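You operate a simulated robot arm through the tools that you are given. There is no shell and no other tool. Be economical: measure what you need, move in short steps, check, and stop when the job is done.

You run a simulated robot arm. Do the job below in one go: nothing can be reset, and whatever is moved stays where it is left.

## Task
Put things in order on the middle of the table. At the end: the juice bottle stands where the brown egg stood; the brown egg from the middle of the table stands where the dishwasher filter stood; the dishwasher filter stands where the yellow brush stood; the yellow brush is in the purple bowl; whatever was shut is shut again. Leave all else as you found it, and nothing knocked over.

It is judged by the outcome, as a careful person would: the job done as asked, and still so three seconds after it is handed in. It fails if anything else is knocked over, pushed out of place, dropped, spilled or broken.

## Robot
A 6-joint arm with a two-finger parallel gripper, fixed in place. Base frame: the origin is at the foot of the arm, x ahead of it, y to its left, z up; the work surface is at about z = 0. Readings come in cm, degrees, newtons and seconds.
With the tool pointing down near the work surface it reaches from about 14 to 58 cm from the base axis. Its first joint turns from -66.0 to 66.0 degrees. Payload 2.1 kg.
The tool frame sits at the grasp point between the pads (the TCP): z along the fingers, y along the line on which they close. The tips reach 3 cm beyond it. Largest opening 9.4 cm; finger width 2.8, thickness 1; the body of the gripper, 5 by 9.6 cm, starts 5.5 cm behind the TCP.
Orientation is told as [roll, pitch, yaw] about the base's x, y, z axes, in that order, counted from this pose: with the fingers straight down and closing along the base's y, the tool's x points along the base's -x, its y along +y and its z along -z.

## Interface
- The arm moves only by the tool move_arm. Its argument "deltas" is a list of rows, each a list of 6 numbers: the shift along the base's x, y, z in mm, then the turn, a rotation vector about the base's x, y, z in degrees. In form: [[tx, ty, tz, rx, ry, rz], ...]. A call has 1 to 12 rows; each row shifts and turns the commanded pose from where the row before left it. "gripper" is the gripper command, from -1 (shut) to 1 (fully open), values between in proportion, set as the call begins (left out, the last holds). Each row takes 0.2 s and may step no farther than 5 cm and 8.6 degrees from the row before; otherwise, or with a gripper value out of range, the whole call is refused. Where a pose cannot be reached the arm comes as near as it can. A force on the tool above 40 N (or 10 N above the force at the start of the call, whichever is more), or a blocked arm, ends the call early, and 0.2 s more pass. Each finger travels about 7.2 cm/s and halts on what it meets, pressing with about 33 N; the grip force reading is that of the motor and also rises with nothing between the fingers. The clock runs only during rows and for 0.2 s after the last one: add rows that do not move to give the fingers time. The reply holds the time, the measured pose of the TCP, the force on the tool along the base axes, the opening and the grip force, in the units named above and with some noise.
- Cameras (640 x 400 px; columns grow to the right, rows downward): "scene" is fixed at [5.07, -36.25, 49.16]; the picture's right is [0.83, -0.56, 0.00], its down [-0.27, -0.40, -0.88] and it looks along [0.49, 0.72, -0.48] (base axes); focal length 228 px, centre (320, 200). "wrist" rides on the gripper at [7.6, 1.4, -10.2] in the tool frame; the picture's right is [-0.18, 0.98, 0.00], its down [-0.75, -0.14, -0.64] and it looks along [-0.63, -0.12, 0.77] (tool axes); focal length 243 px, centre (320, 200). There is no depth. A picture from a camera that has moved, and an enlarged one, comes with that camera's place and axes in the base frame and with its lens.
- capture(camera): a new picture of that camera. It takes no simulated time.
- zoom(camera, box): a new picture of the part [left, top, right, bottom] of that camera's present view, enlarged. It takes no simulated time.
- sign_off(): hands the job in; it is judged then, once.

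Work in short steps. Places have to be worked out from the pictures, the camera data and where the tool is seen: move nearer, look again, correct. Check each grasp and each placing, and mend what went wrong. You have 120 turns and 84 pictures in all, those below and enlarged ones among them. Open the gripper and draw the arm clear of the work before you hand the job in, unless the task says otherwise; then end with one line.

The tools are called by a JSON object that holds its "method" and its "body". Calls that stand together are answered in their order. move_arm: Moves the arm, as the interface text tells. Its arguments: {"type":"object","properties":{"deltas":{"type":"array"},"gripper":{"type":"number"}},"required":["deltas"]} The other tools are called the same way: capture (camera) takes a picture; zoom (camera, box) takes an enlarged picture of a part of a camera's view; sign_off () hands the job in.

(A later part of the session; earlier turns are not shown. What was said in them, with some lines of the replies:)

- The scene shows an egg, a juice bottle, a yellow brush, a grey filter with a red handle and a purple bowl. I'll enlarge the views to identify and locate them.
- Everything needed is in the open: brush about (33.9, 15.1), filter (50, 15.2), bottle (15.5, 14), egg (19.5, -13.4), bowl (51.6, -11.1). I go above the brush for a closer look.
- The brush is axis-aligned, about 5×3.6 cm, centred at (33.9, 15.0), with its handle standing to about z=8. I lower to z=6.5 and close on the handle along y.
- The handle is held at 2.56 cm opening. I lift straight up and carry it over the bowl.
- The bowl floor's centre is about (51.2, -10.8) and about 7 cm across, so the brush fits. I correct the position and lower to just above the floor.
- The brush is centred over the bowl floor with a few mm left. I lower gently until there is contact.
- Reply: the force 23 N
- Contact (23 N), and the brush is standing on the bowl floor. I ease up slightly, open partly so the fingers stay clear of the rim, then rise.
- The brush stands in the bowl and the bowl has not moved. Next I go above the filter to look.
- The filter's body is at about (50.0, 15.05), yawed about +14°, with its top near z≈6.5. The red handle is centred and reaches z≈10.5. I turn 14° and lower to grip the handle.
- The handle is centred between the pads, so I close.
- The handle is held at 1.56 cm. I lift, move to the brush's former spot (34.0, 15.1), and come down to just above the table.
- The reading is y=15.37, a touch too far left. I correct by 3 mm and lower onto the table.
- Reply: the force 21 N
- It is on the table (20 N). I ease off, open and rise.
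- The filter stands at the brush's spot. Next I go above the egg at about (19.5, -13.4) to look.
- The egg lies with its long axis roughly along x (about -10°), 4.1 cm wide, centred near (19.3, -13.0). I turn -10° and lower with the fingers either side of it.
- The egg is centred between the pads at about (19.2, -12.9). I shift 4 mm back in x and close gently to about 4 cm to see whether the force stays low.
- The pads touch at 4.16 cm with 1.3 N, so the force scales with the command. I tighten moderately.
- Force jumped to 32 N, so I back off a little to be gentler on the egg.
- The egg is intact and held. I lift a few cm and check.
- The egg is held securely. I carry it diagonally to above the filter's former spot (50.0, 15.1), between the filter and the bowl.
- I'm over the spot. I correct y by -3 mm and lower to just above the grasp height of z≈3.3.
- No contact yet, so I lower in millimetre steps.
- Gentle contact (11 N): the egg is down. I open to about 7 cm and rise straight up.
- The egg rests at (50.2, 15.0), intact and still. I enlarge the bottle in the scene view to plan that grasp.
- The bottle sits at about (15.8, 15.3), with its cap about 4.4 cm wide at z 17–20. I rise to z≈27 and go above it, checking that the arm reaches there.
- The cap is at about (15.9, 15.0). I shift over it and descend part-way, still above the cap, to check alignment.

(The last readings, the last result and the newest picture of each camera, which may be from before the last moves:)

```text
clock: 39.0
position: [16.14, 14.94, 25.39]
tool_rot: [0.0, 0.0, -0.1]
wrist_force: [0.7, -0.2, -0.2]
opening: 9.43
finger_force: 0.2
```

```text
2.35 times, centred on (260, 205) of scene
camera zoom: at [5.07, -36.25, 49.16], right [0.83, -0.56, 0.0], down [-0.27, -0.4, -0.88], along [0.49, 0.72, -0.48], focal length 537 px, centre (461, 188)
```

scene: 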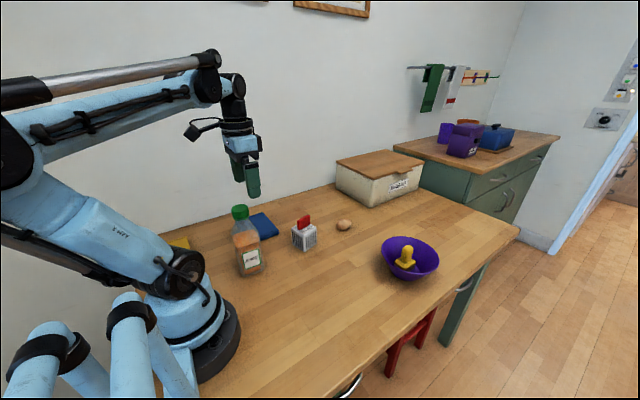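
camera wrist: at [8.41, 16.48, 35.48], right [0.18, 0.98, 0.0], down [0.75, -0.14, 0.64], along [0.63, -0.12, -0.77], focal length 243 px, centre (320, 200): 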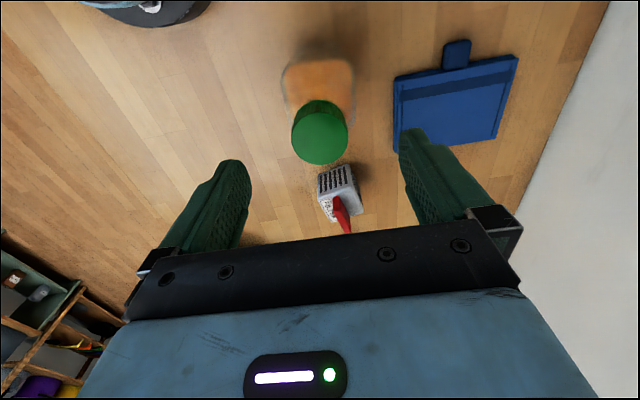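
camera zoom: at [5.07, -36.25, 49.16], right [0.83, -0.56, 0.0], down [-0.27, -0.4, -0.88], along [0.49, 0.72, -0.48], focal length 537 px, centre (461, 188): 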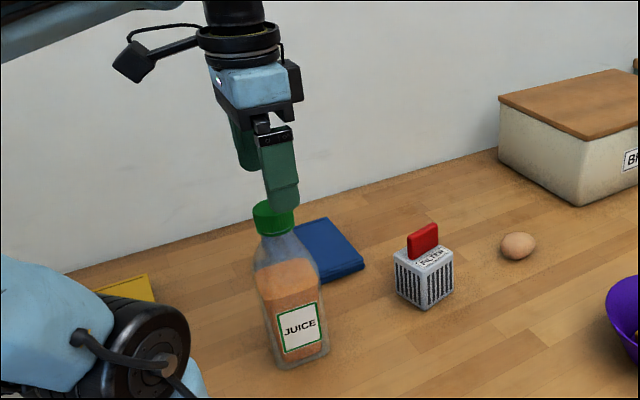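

The cap is at (15.75, 15.05) by this view, nearly centred. I descend to z≈18.7 around the cap.

{"method": "move_arm", "body": {"deltas": [[-3, 1, -20, 0, 0, 0], [0, 0, -25, 0, 0, 0], [0, 0, -21, 0, 0, 0], [0, 0, 0, 0, 0, 0]]}}

{"method": "capture", "body": {"camera": "wrist"}}

{"method": "zoom", "body": {"camera": "scene", "box": [180, 170, 308, 290]}}

```text
clock: 40.0
position: [15.87, 15.05, 18.67]
tool_rot: [0.0, 0.0, 0.0]
wrist_force: [0.4, -0.4, -0.4]
opening: 9.41
finger_force: 0.1
```

```text
40 pictures are left
camera wrist: at [8.2, 16.54, 28.78], right [0.18, 0.98, 0.0], down [0.75, -0.14, 0.64], along [0.63, -0.12, -0.77], focal length 243 px, centre (320, 200)
```

wrist: 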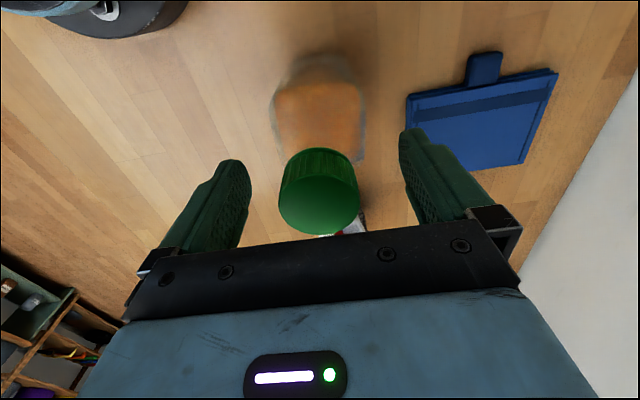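

```text
3.33 times, centred on (244, 230) of scene
camera zoom: at [5.07, -36.25, 49.16], right [0.83, -0.56, 0.0], down [-0.27, -0.4, -0.88], along [0.49, 0.72, -0.48], focal length 761 px, centre (573, 100)
```

zoom: 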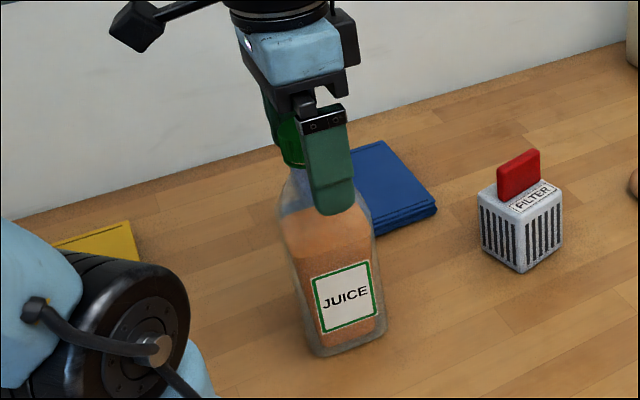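

The cap is centred between the pads. I close.

{"method": "move_arm", "body": {"deltas": [[0, 0, 0, 0, 0, 0], [0, 0, 0, 0, 0, 0], [0, 0, 0, 0, 0, 0], [0, 0, 0, 0, 0, 0], [0, 0, 0, 0, 0, 0]], "gripper": -1}}

{"method": "zoom", "body": {"camera": "scene", "box": [180, 170, 308, 290]}}

```text
clock: 41.2
position: [15.94, 15.1, 18.68]
tool_rot: [0.0, 0.0, 0.0]
wrist_force: [0.5, -2.1, 2.6]
opening: 4.25
finger_force: 33.6
```

```text
3.33 times, centred on (244, 230) of scene
camera zoom: at [5.07, -36.25, 49.16], right [0.83, -0.56, 0.0], down [-0.27, -0.4, -0.88], along [0.49, 0.72, -0.48], focal length 761 px, centre (573, 100)
```

zoom: 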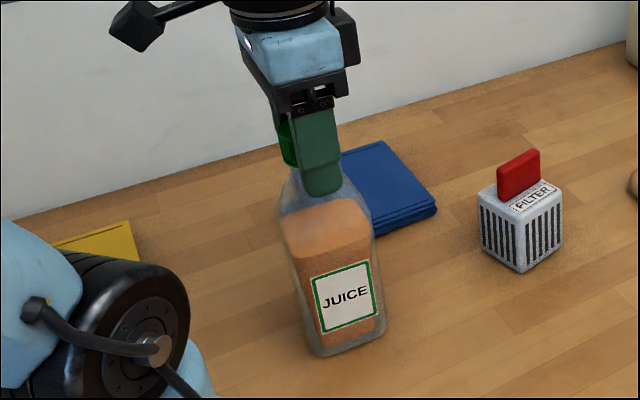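

The cap is held at 4.25 cm. I lift 3 cm slowly and check that the bottle hangs straight.

{"method": "move_arm", "body": {"deltas": [[0, 0, 5, 0, 0, 0], [0, 0, 10, 0, 0, 0], [0, 0, 15, 0, 0, 0], [0, 0, 0, 0, 0, 0]]}}

{"method": "zoom", "body": {"camera": "scene", "box": [180, 170, 308, 290]}}

```text
clock: 42.2
position: [15.81, 15.07, 21.48]
tool_rot: [0.0, -0.1, 0.1]
wrist_force: [0.3, -0.6, -4.5]
opening: 3.82
finger_force: 32.4
```

```text
3.33 times, centred on (244, 230) of scene
camera zoom: at [5.08, -36.25, 49.16], right [0.83, -0.56, 0.0], down [-0.27, -0.4, -0.88], along [0.49, 0.72, -0.48], focal length 761 px, centre (573, 100)
```

zoom: 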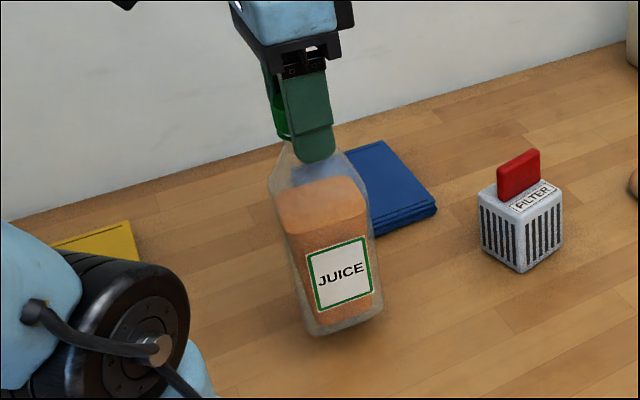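

The opening went 4.25 → 3.82. The tips apparently held the sloping shoulder and slid up onto the cap, which is about 3.85 cm. I wait a moment and see whether it keeps slipping.

{"method": "move_arm", "body": {"deltas": [[0, 0, 0, 0, 0, 0], [0, 0, 0, 0, 0, 0], [0, 0, 0, 0, 0, 0], [0, 0, 0, 0, 0, 0]]}}

{"method": "zoom", "body": {"camera": "scene", "box": [180, 170, 308, 290]}}

{"method": "capture", "body": {"camera": "wrist"}}

```text
clock: 43.2
position: [15.95, 15.1, 21.55]
tool_rot: [0.0, 0.0, 0.0]
wrist_force: [0.0, -0.2, -4.3]
opening: 3.87
finger_force: 32.8
```

```text
3.33 times, centred on (244, 230) of scene
camera zoom: at [5.08, -36.25, 49.16], right [0.83, -0.56, 0.0], down [-0.27, -0.4, -0.88], along [0.49, 0.72, -0.48], focal length 761 px, centre (573, 100)
```

zoom: 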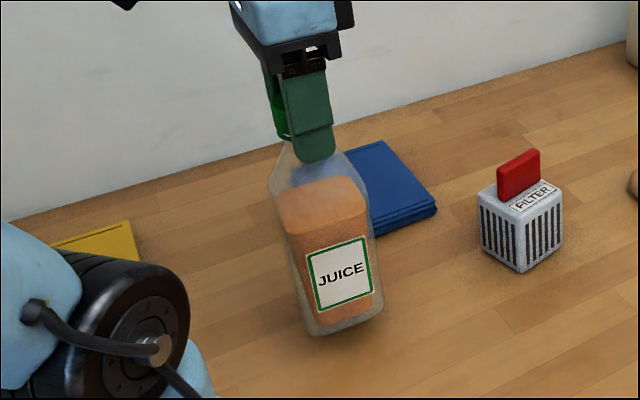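

```text
35 pictures are left
camera wrist: at [8.18, 16.64, 31.67], right [0.18, 0.98, 0.0], down [0.75, -0.14, 0.64], along [0.63, -0.12, -0.77], focal length 243 px, centre (320, 200)
```

wrist: 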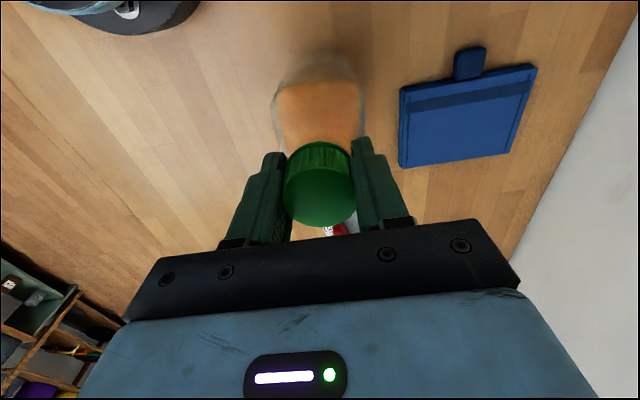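

It is stable now, held on the cap with the bottom about 2 cm up. I lift 1.5 cm more and carry it around the base to the egg's former spot (19.3, -13.0).

{"method": "move_arm", "body": {"deltas": [[0, 0, 15, 0, 0, 0], [17.75, -25.25, 0, 0, 0, 0], [17.75, -25.25, 0, 0, 0, 0], [17.75, -25.25, 0, 0, 0, 0], [17.75, -25.25, 0, 0, 0, 0], [0, -26.7, 0, 0, 0, 0], [0, -26.7, 0, 0, 0, 0], [0, -26.6, 0, 0, 0, 0]]}}

{"method": "capture", "body": {"camera": "scene"}}

```text
clock: 45.0
position: [23.03, -3.14, 22.95]
tool_rot: [0.0, 0.0, 0.1]
wrist_force: [0.3, 0.5, -5.5]
opening: 3.83
finger_force: 32.8
```

```text
34 pictures are left
```

scene: 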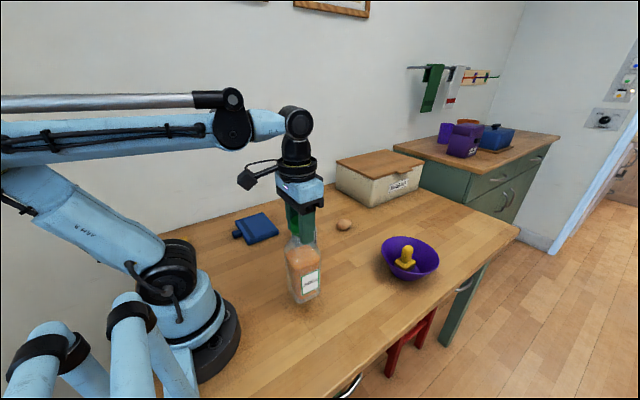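

The grip is steady. I finish the carry to above the egg's spot.

{"method": "move_arm", "body": {"deltas": [[-9.1, -25, 0, 0, 0, 0], [-9.1, -25, 0, 0, 0, 0], [-9.1, -25, 0, 0, 0, 0], [-9.1, -25, 0, 0, 0, 0], [0, 0, 0, 0, 0, 0], [0, 0, -15, 0, 0, 0], [0, 0, 0, 0, 0, 0]]}}

{"method": "capture", "body": {"camera": "scene"}}

{"method": "zoom", "body": {"camera": "scene", "box": [240, 260, 400, 380]}}

```text
clock: 46.6
position: [19.54, -13.08, 21.42]
tool_rot: [0.1, 0.0, 0.0]
wrist_force: [-0.2, -0.2, -4.3]
opening: 3.81
finger_force: 33.1
```

```text
33 pictures are left
```

scene: 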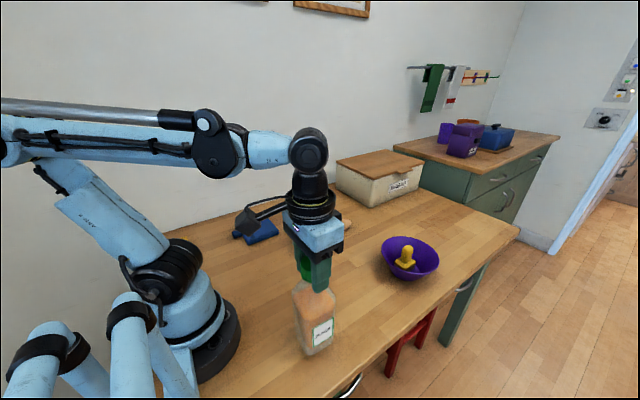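

```text
3.33 times, centred on (320, 320) of scene
camera zoom: at [5.08, -36.25, 49.16], right [0.83, -0.56, 0.0], down [-0.27, -0.4, -0.88], along [0.49, 0.72, -0.48], focal length 761 px, centre (320, -200)
```

zoom: 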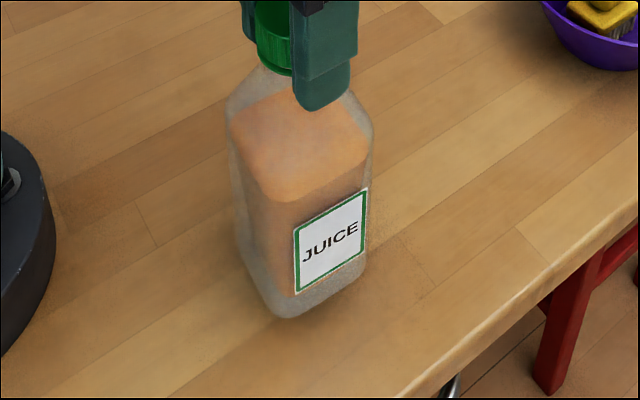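

The bottle hangs upright over the spot with the bottom about 2 cm up. I lower most of the way, then creep.

{"method": "move_arm", "body": {"deltas": [[0, 0, -8, 0, 0, 0], [0, 0, -5, 0, 0, 0], [0, 0, -2, 0, 0, 0], [0, 0, -1, 0, 0, 0], [0, 0, -1, 0, 0, 0], [0, 0, 0, 0, 0, 0]]}}

{"method": "zoom", "body": {"camera": "scene", "box": [240, 260, 400, 380]}}

```text
clock: 48.0
position: [19.55, -12.78, 19.98]
tool_rot: [0.0, -0.2, 0.1]
wrist_force: [0.3, 0.0, -4.4]
opening: 3.84
finger_force: 32.8
```

```text
3.33 times, centred on (320, 320) of scene
camera zoom: at [5.08, -36.25, 49.16], right [0.83, -0.56, 0.0], down [-0.27, -0.4, -0.88], along [0.49, 0.72, -0.48], focal length 761 px, centre (320, -200)
```

zoom: 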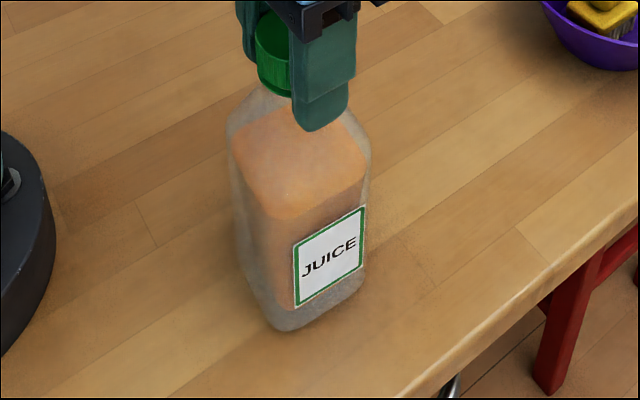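

{"method": "move_arm", "body": {"deltas": [[0, 0, -2, 0, 0, 0], [0, 0, -1, 0, 0, 0], [0, 0, -1, 0, 0, 0], [0, 0, 0, 0, 0, 0]]}}

```text
clock: 49.0
position: [19.55, -12.84, 19.42]
tool_rot: [0.0, -0.1, 0.0]
wrist_force: [0.1, -0.7, -5.0]
opening: 3.81
finger_force: 32.6
```

Still hanging free, so I continue in 1 mm steps.

{"method": "move_arm", "body": {"deltas": [[0, 0, -1, 0, 0, 0], [0, 0, -1, 0, 0, 0], [0, 0, 0, 0, 0, 0]]}}

```text
clock: 49.8
position: [19.39, -12.84, 19.22]
tool_rot: [0.0, 0.0, 0.0]
wrist_force: [-0.1, 0.4, -4.8]
opening: 3.83
finger_force: 33.1
```

{"method": "move_arm", "body": {"deltas": [[0, 0, -1, 0, 0, 0], [0, 0, -1, 0, 0, 0], [0, 0, 0, 0, 0, 0]]}}

{"method": "zoom", "body": {"camera": "scene", "box": [240, 260, 400, 380]}}

```text
clock: 50.6
position: [19.54, -12.92, 19.32]
tool_rot: [0.2, 0.0, 0.0]
wrist_force: [-0.3, 0.3, 4.6]
opening: 3.84
finger_force: 32.9
stopped in row 3: the force on the tool passed its limit (the readings are from after the stop); the commanded pose is now the measured one
```

```text
3.33 times, centred on (320, 320) of scene
camera zoom: at [5.07, -36.25, 49.16], right [0.83, -0.56, 0.0], down [-0.27, -0.4, -0.88], along [0.49, 0.72, -0.48], focal length 761 px, centre (320, -200)
```

zoom: 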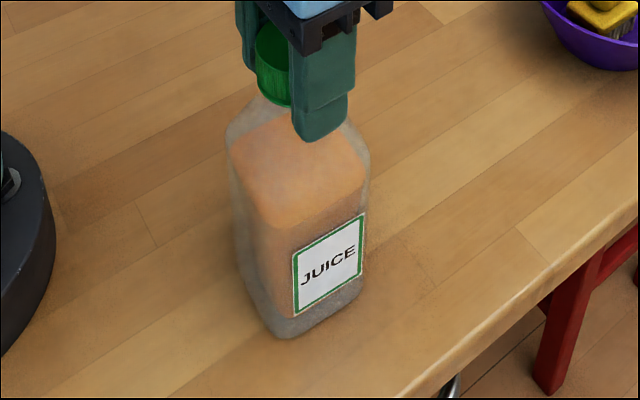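

The bottle is on the table (slight upward force); its base works out to about (19.3, -12.8). I open the gripper and check before rising.

{"method": "move_arm", "body": {"deltas": [[0, 0, 0, 0, 0, 0], [0, 0, 0, 0, 0, 0], [0, 0, 0, 0, 0, 0], [0, 0, 0, 0, 0, 0]], "gripper": 0.7}}

{"method": "capture", "body": {"camera": "wrist"}}

```text
clock: 51.6
position: [19.52, -13.08, 19.18]
tool_rot: [0.1, -0.1, 0.0]
wrist_force: [0.2, 0.0, 0.1]
opening: 7.96
finger_force: 0.1
```

```text
29 pictures are left
camera wrist: at [11.76, -11.47, 29.39], right [0.18, 0.98, 0.0], down [0.75, -0.14, 0.64], along [0.63, -0.12, -0.77], focal length 243 px, centre (320, 200)
```

wrist: 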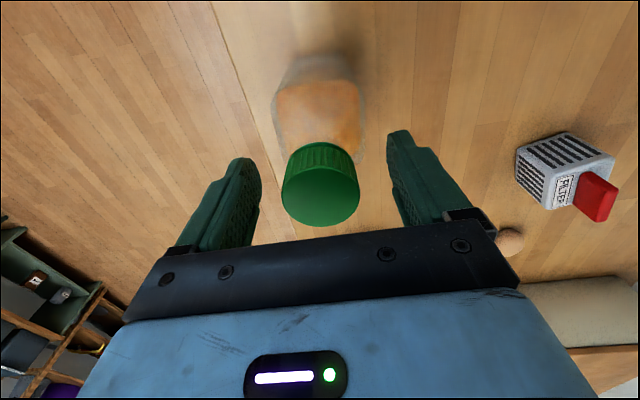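

The fingers are clear of the cap. I rise straight up, then draw the arm away.

{"method": "move_arm", "body": {"deltas": [[0, 0, 20, 0, 0, 0], [0, 0, 40, 0, 0, 0], [0, 0, 40, 0, 0, 0], [0, 0, 40, 0, 0, 0], [40, 25, 0, 0, 0, 0], [40, 30, 0, 0, 0, 0], [40, 40, 0, 0, 0, 0], [40, 40, 0, 0, 0, 0], [0, 0, 0, 0, 0, 0], [0, 0, 0, 0, 0, 0]]}}

{"method": "capture", "body": {"camera": "scene"}}

{"method": "zoom", "body": {"camera": "scene", "box": [240, 200, 450, 370]}}

```text
refused: row 7 steps farther than a row can; nothing moved
```

```text
28 pictures are left
```

scene: 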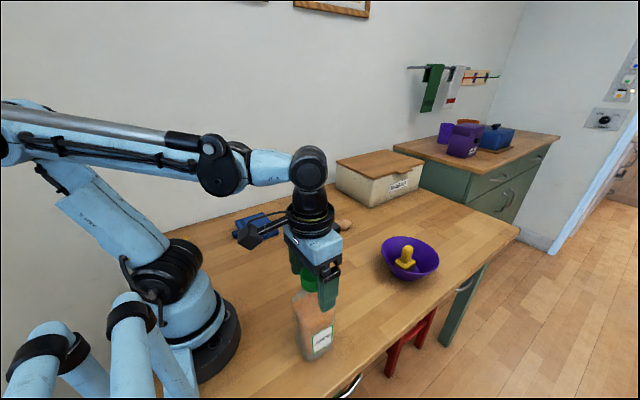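

```text
2.35 times, centred on (345, 285) of scene
camera zoom: at [5.07, -36.25, 49.16], right [0.83, -0.56, 0.0], down [-0.27, -0.4, -0.88], along [0.49, 0.72, -0.48], focal length 537 px, centre (261, 0)
```

zoom: 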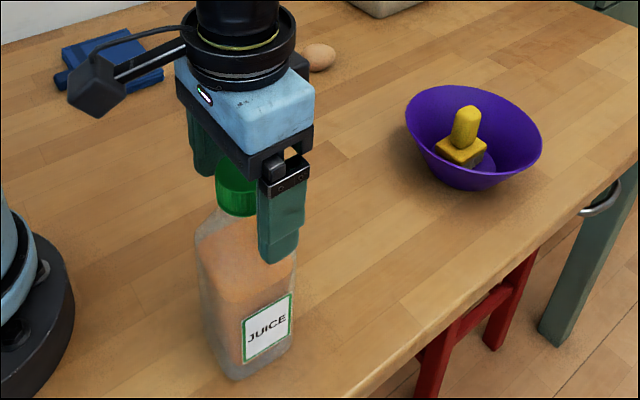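

That call was refused because one row was too long. I repeat it with shorter rows.

{"method": "move_arm", "body": {"deltas": [[0, 0, 20, 0, 0, 0], [0, 0, 40, 0, 0, 0], [0, 0, 40, 0, 0, 0], [0, 0, 40, 0, 0, 0], [35, 25, 0, 0, 0, 0], [35, 30, 0, 0, 0, 0], [35, 30, 0, 0, 0, 0], [35, 30, 0, 0, 0, 0], [35, 30, 0, 0, 0, 0], [0, 0, 0, 0, 0, 0]]}}

{"method": "capture", "body": {"camera": "scene"}}

{"method": "zoom", "body": {"camera": "scene", "box": [240, 200, 450, 370]}}

```text
clock: 53.8
position: [37.07, 1.58, 33.25]
tool_rot: [0.1, 0.1, 0.0]
wrist_force: [-0.2, -0.2, -0.2]
opening: 7.99
finger_force: 0.1
```

```text
26 pictures are left
```

scene: 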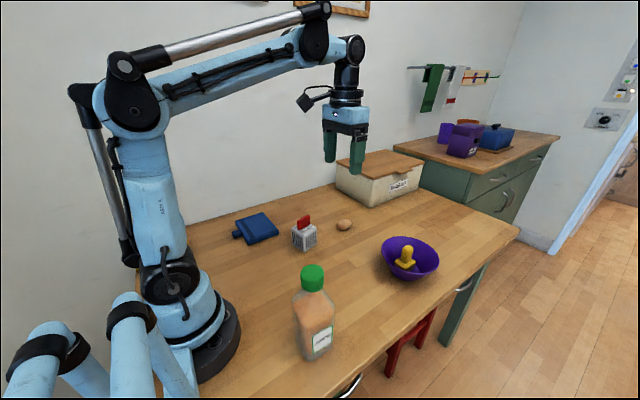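

```text
2.35 times, centred on (345, 285) of scene
camera zoom: at [5.08, -36.25, 49.16], right [0.83, -0.56, 0.0], down [-0.27, -0.4, -0.88], along [0.49, 0.72, -0.48], focal length 537 px, centre (261, 0)
```

zoom: 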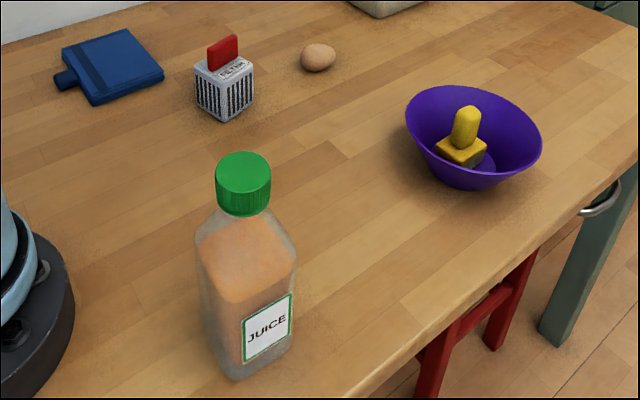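

Everything is standing in place, the bowl and book are untouched, and the arm is clear with the gripper open. I hand the job in.

{"method": "sign_off", "body": {}}

```text
The job is handed in.
```

The juice bottle, egg and filter now stand in their asked-for places and the brush is in the purple bowl. Nothing was knocked over, and nothing that was shut had to be opened.
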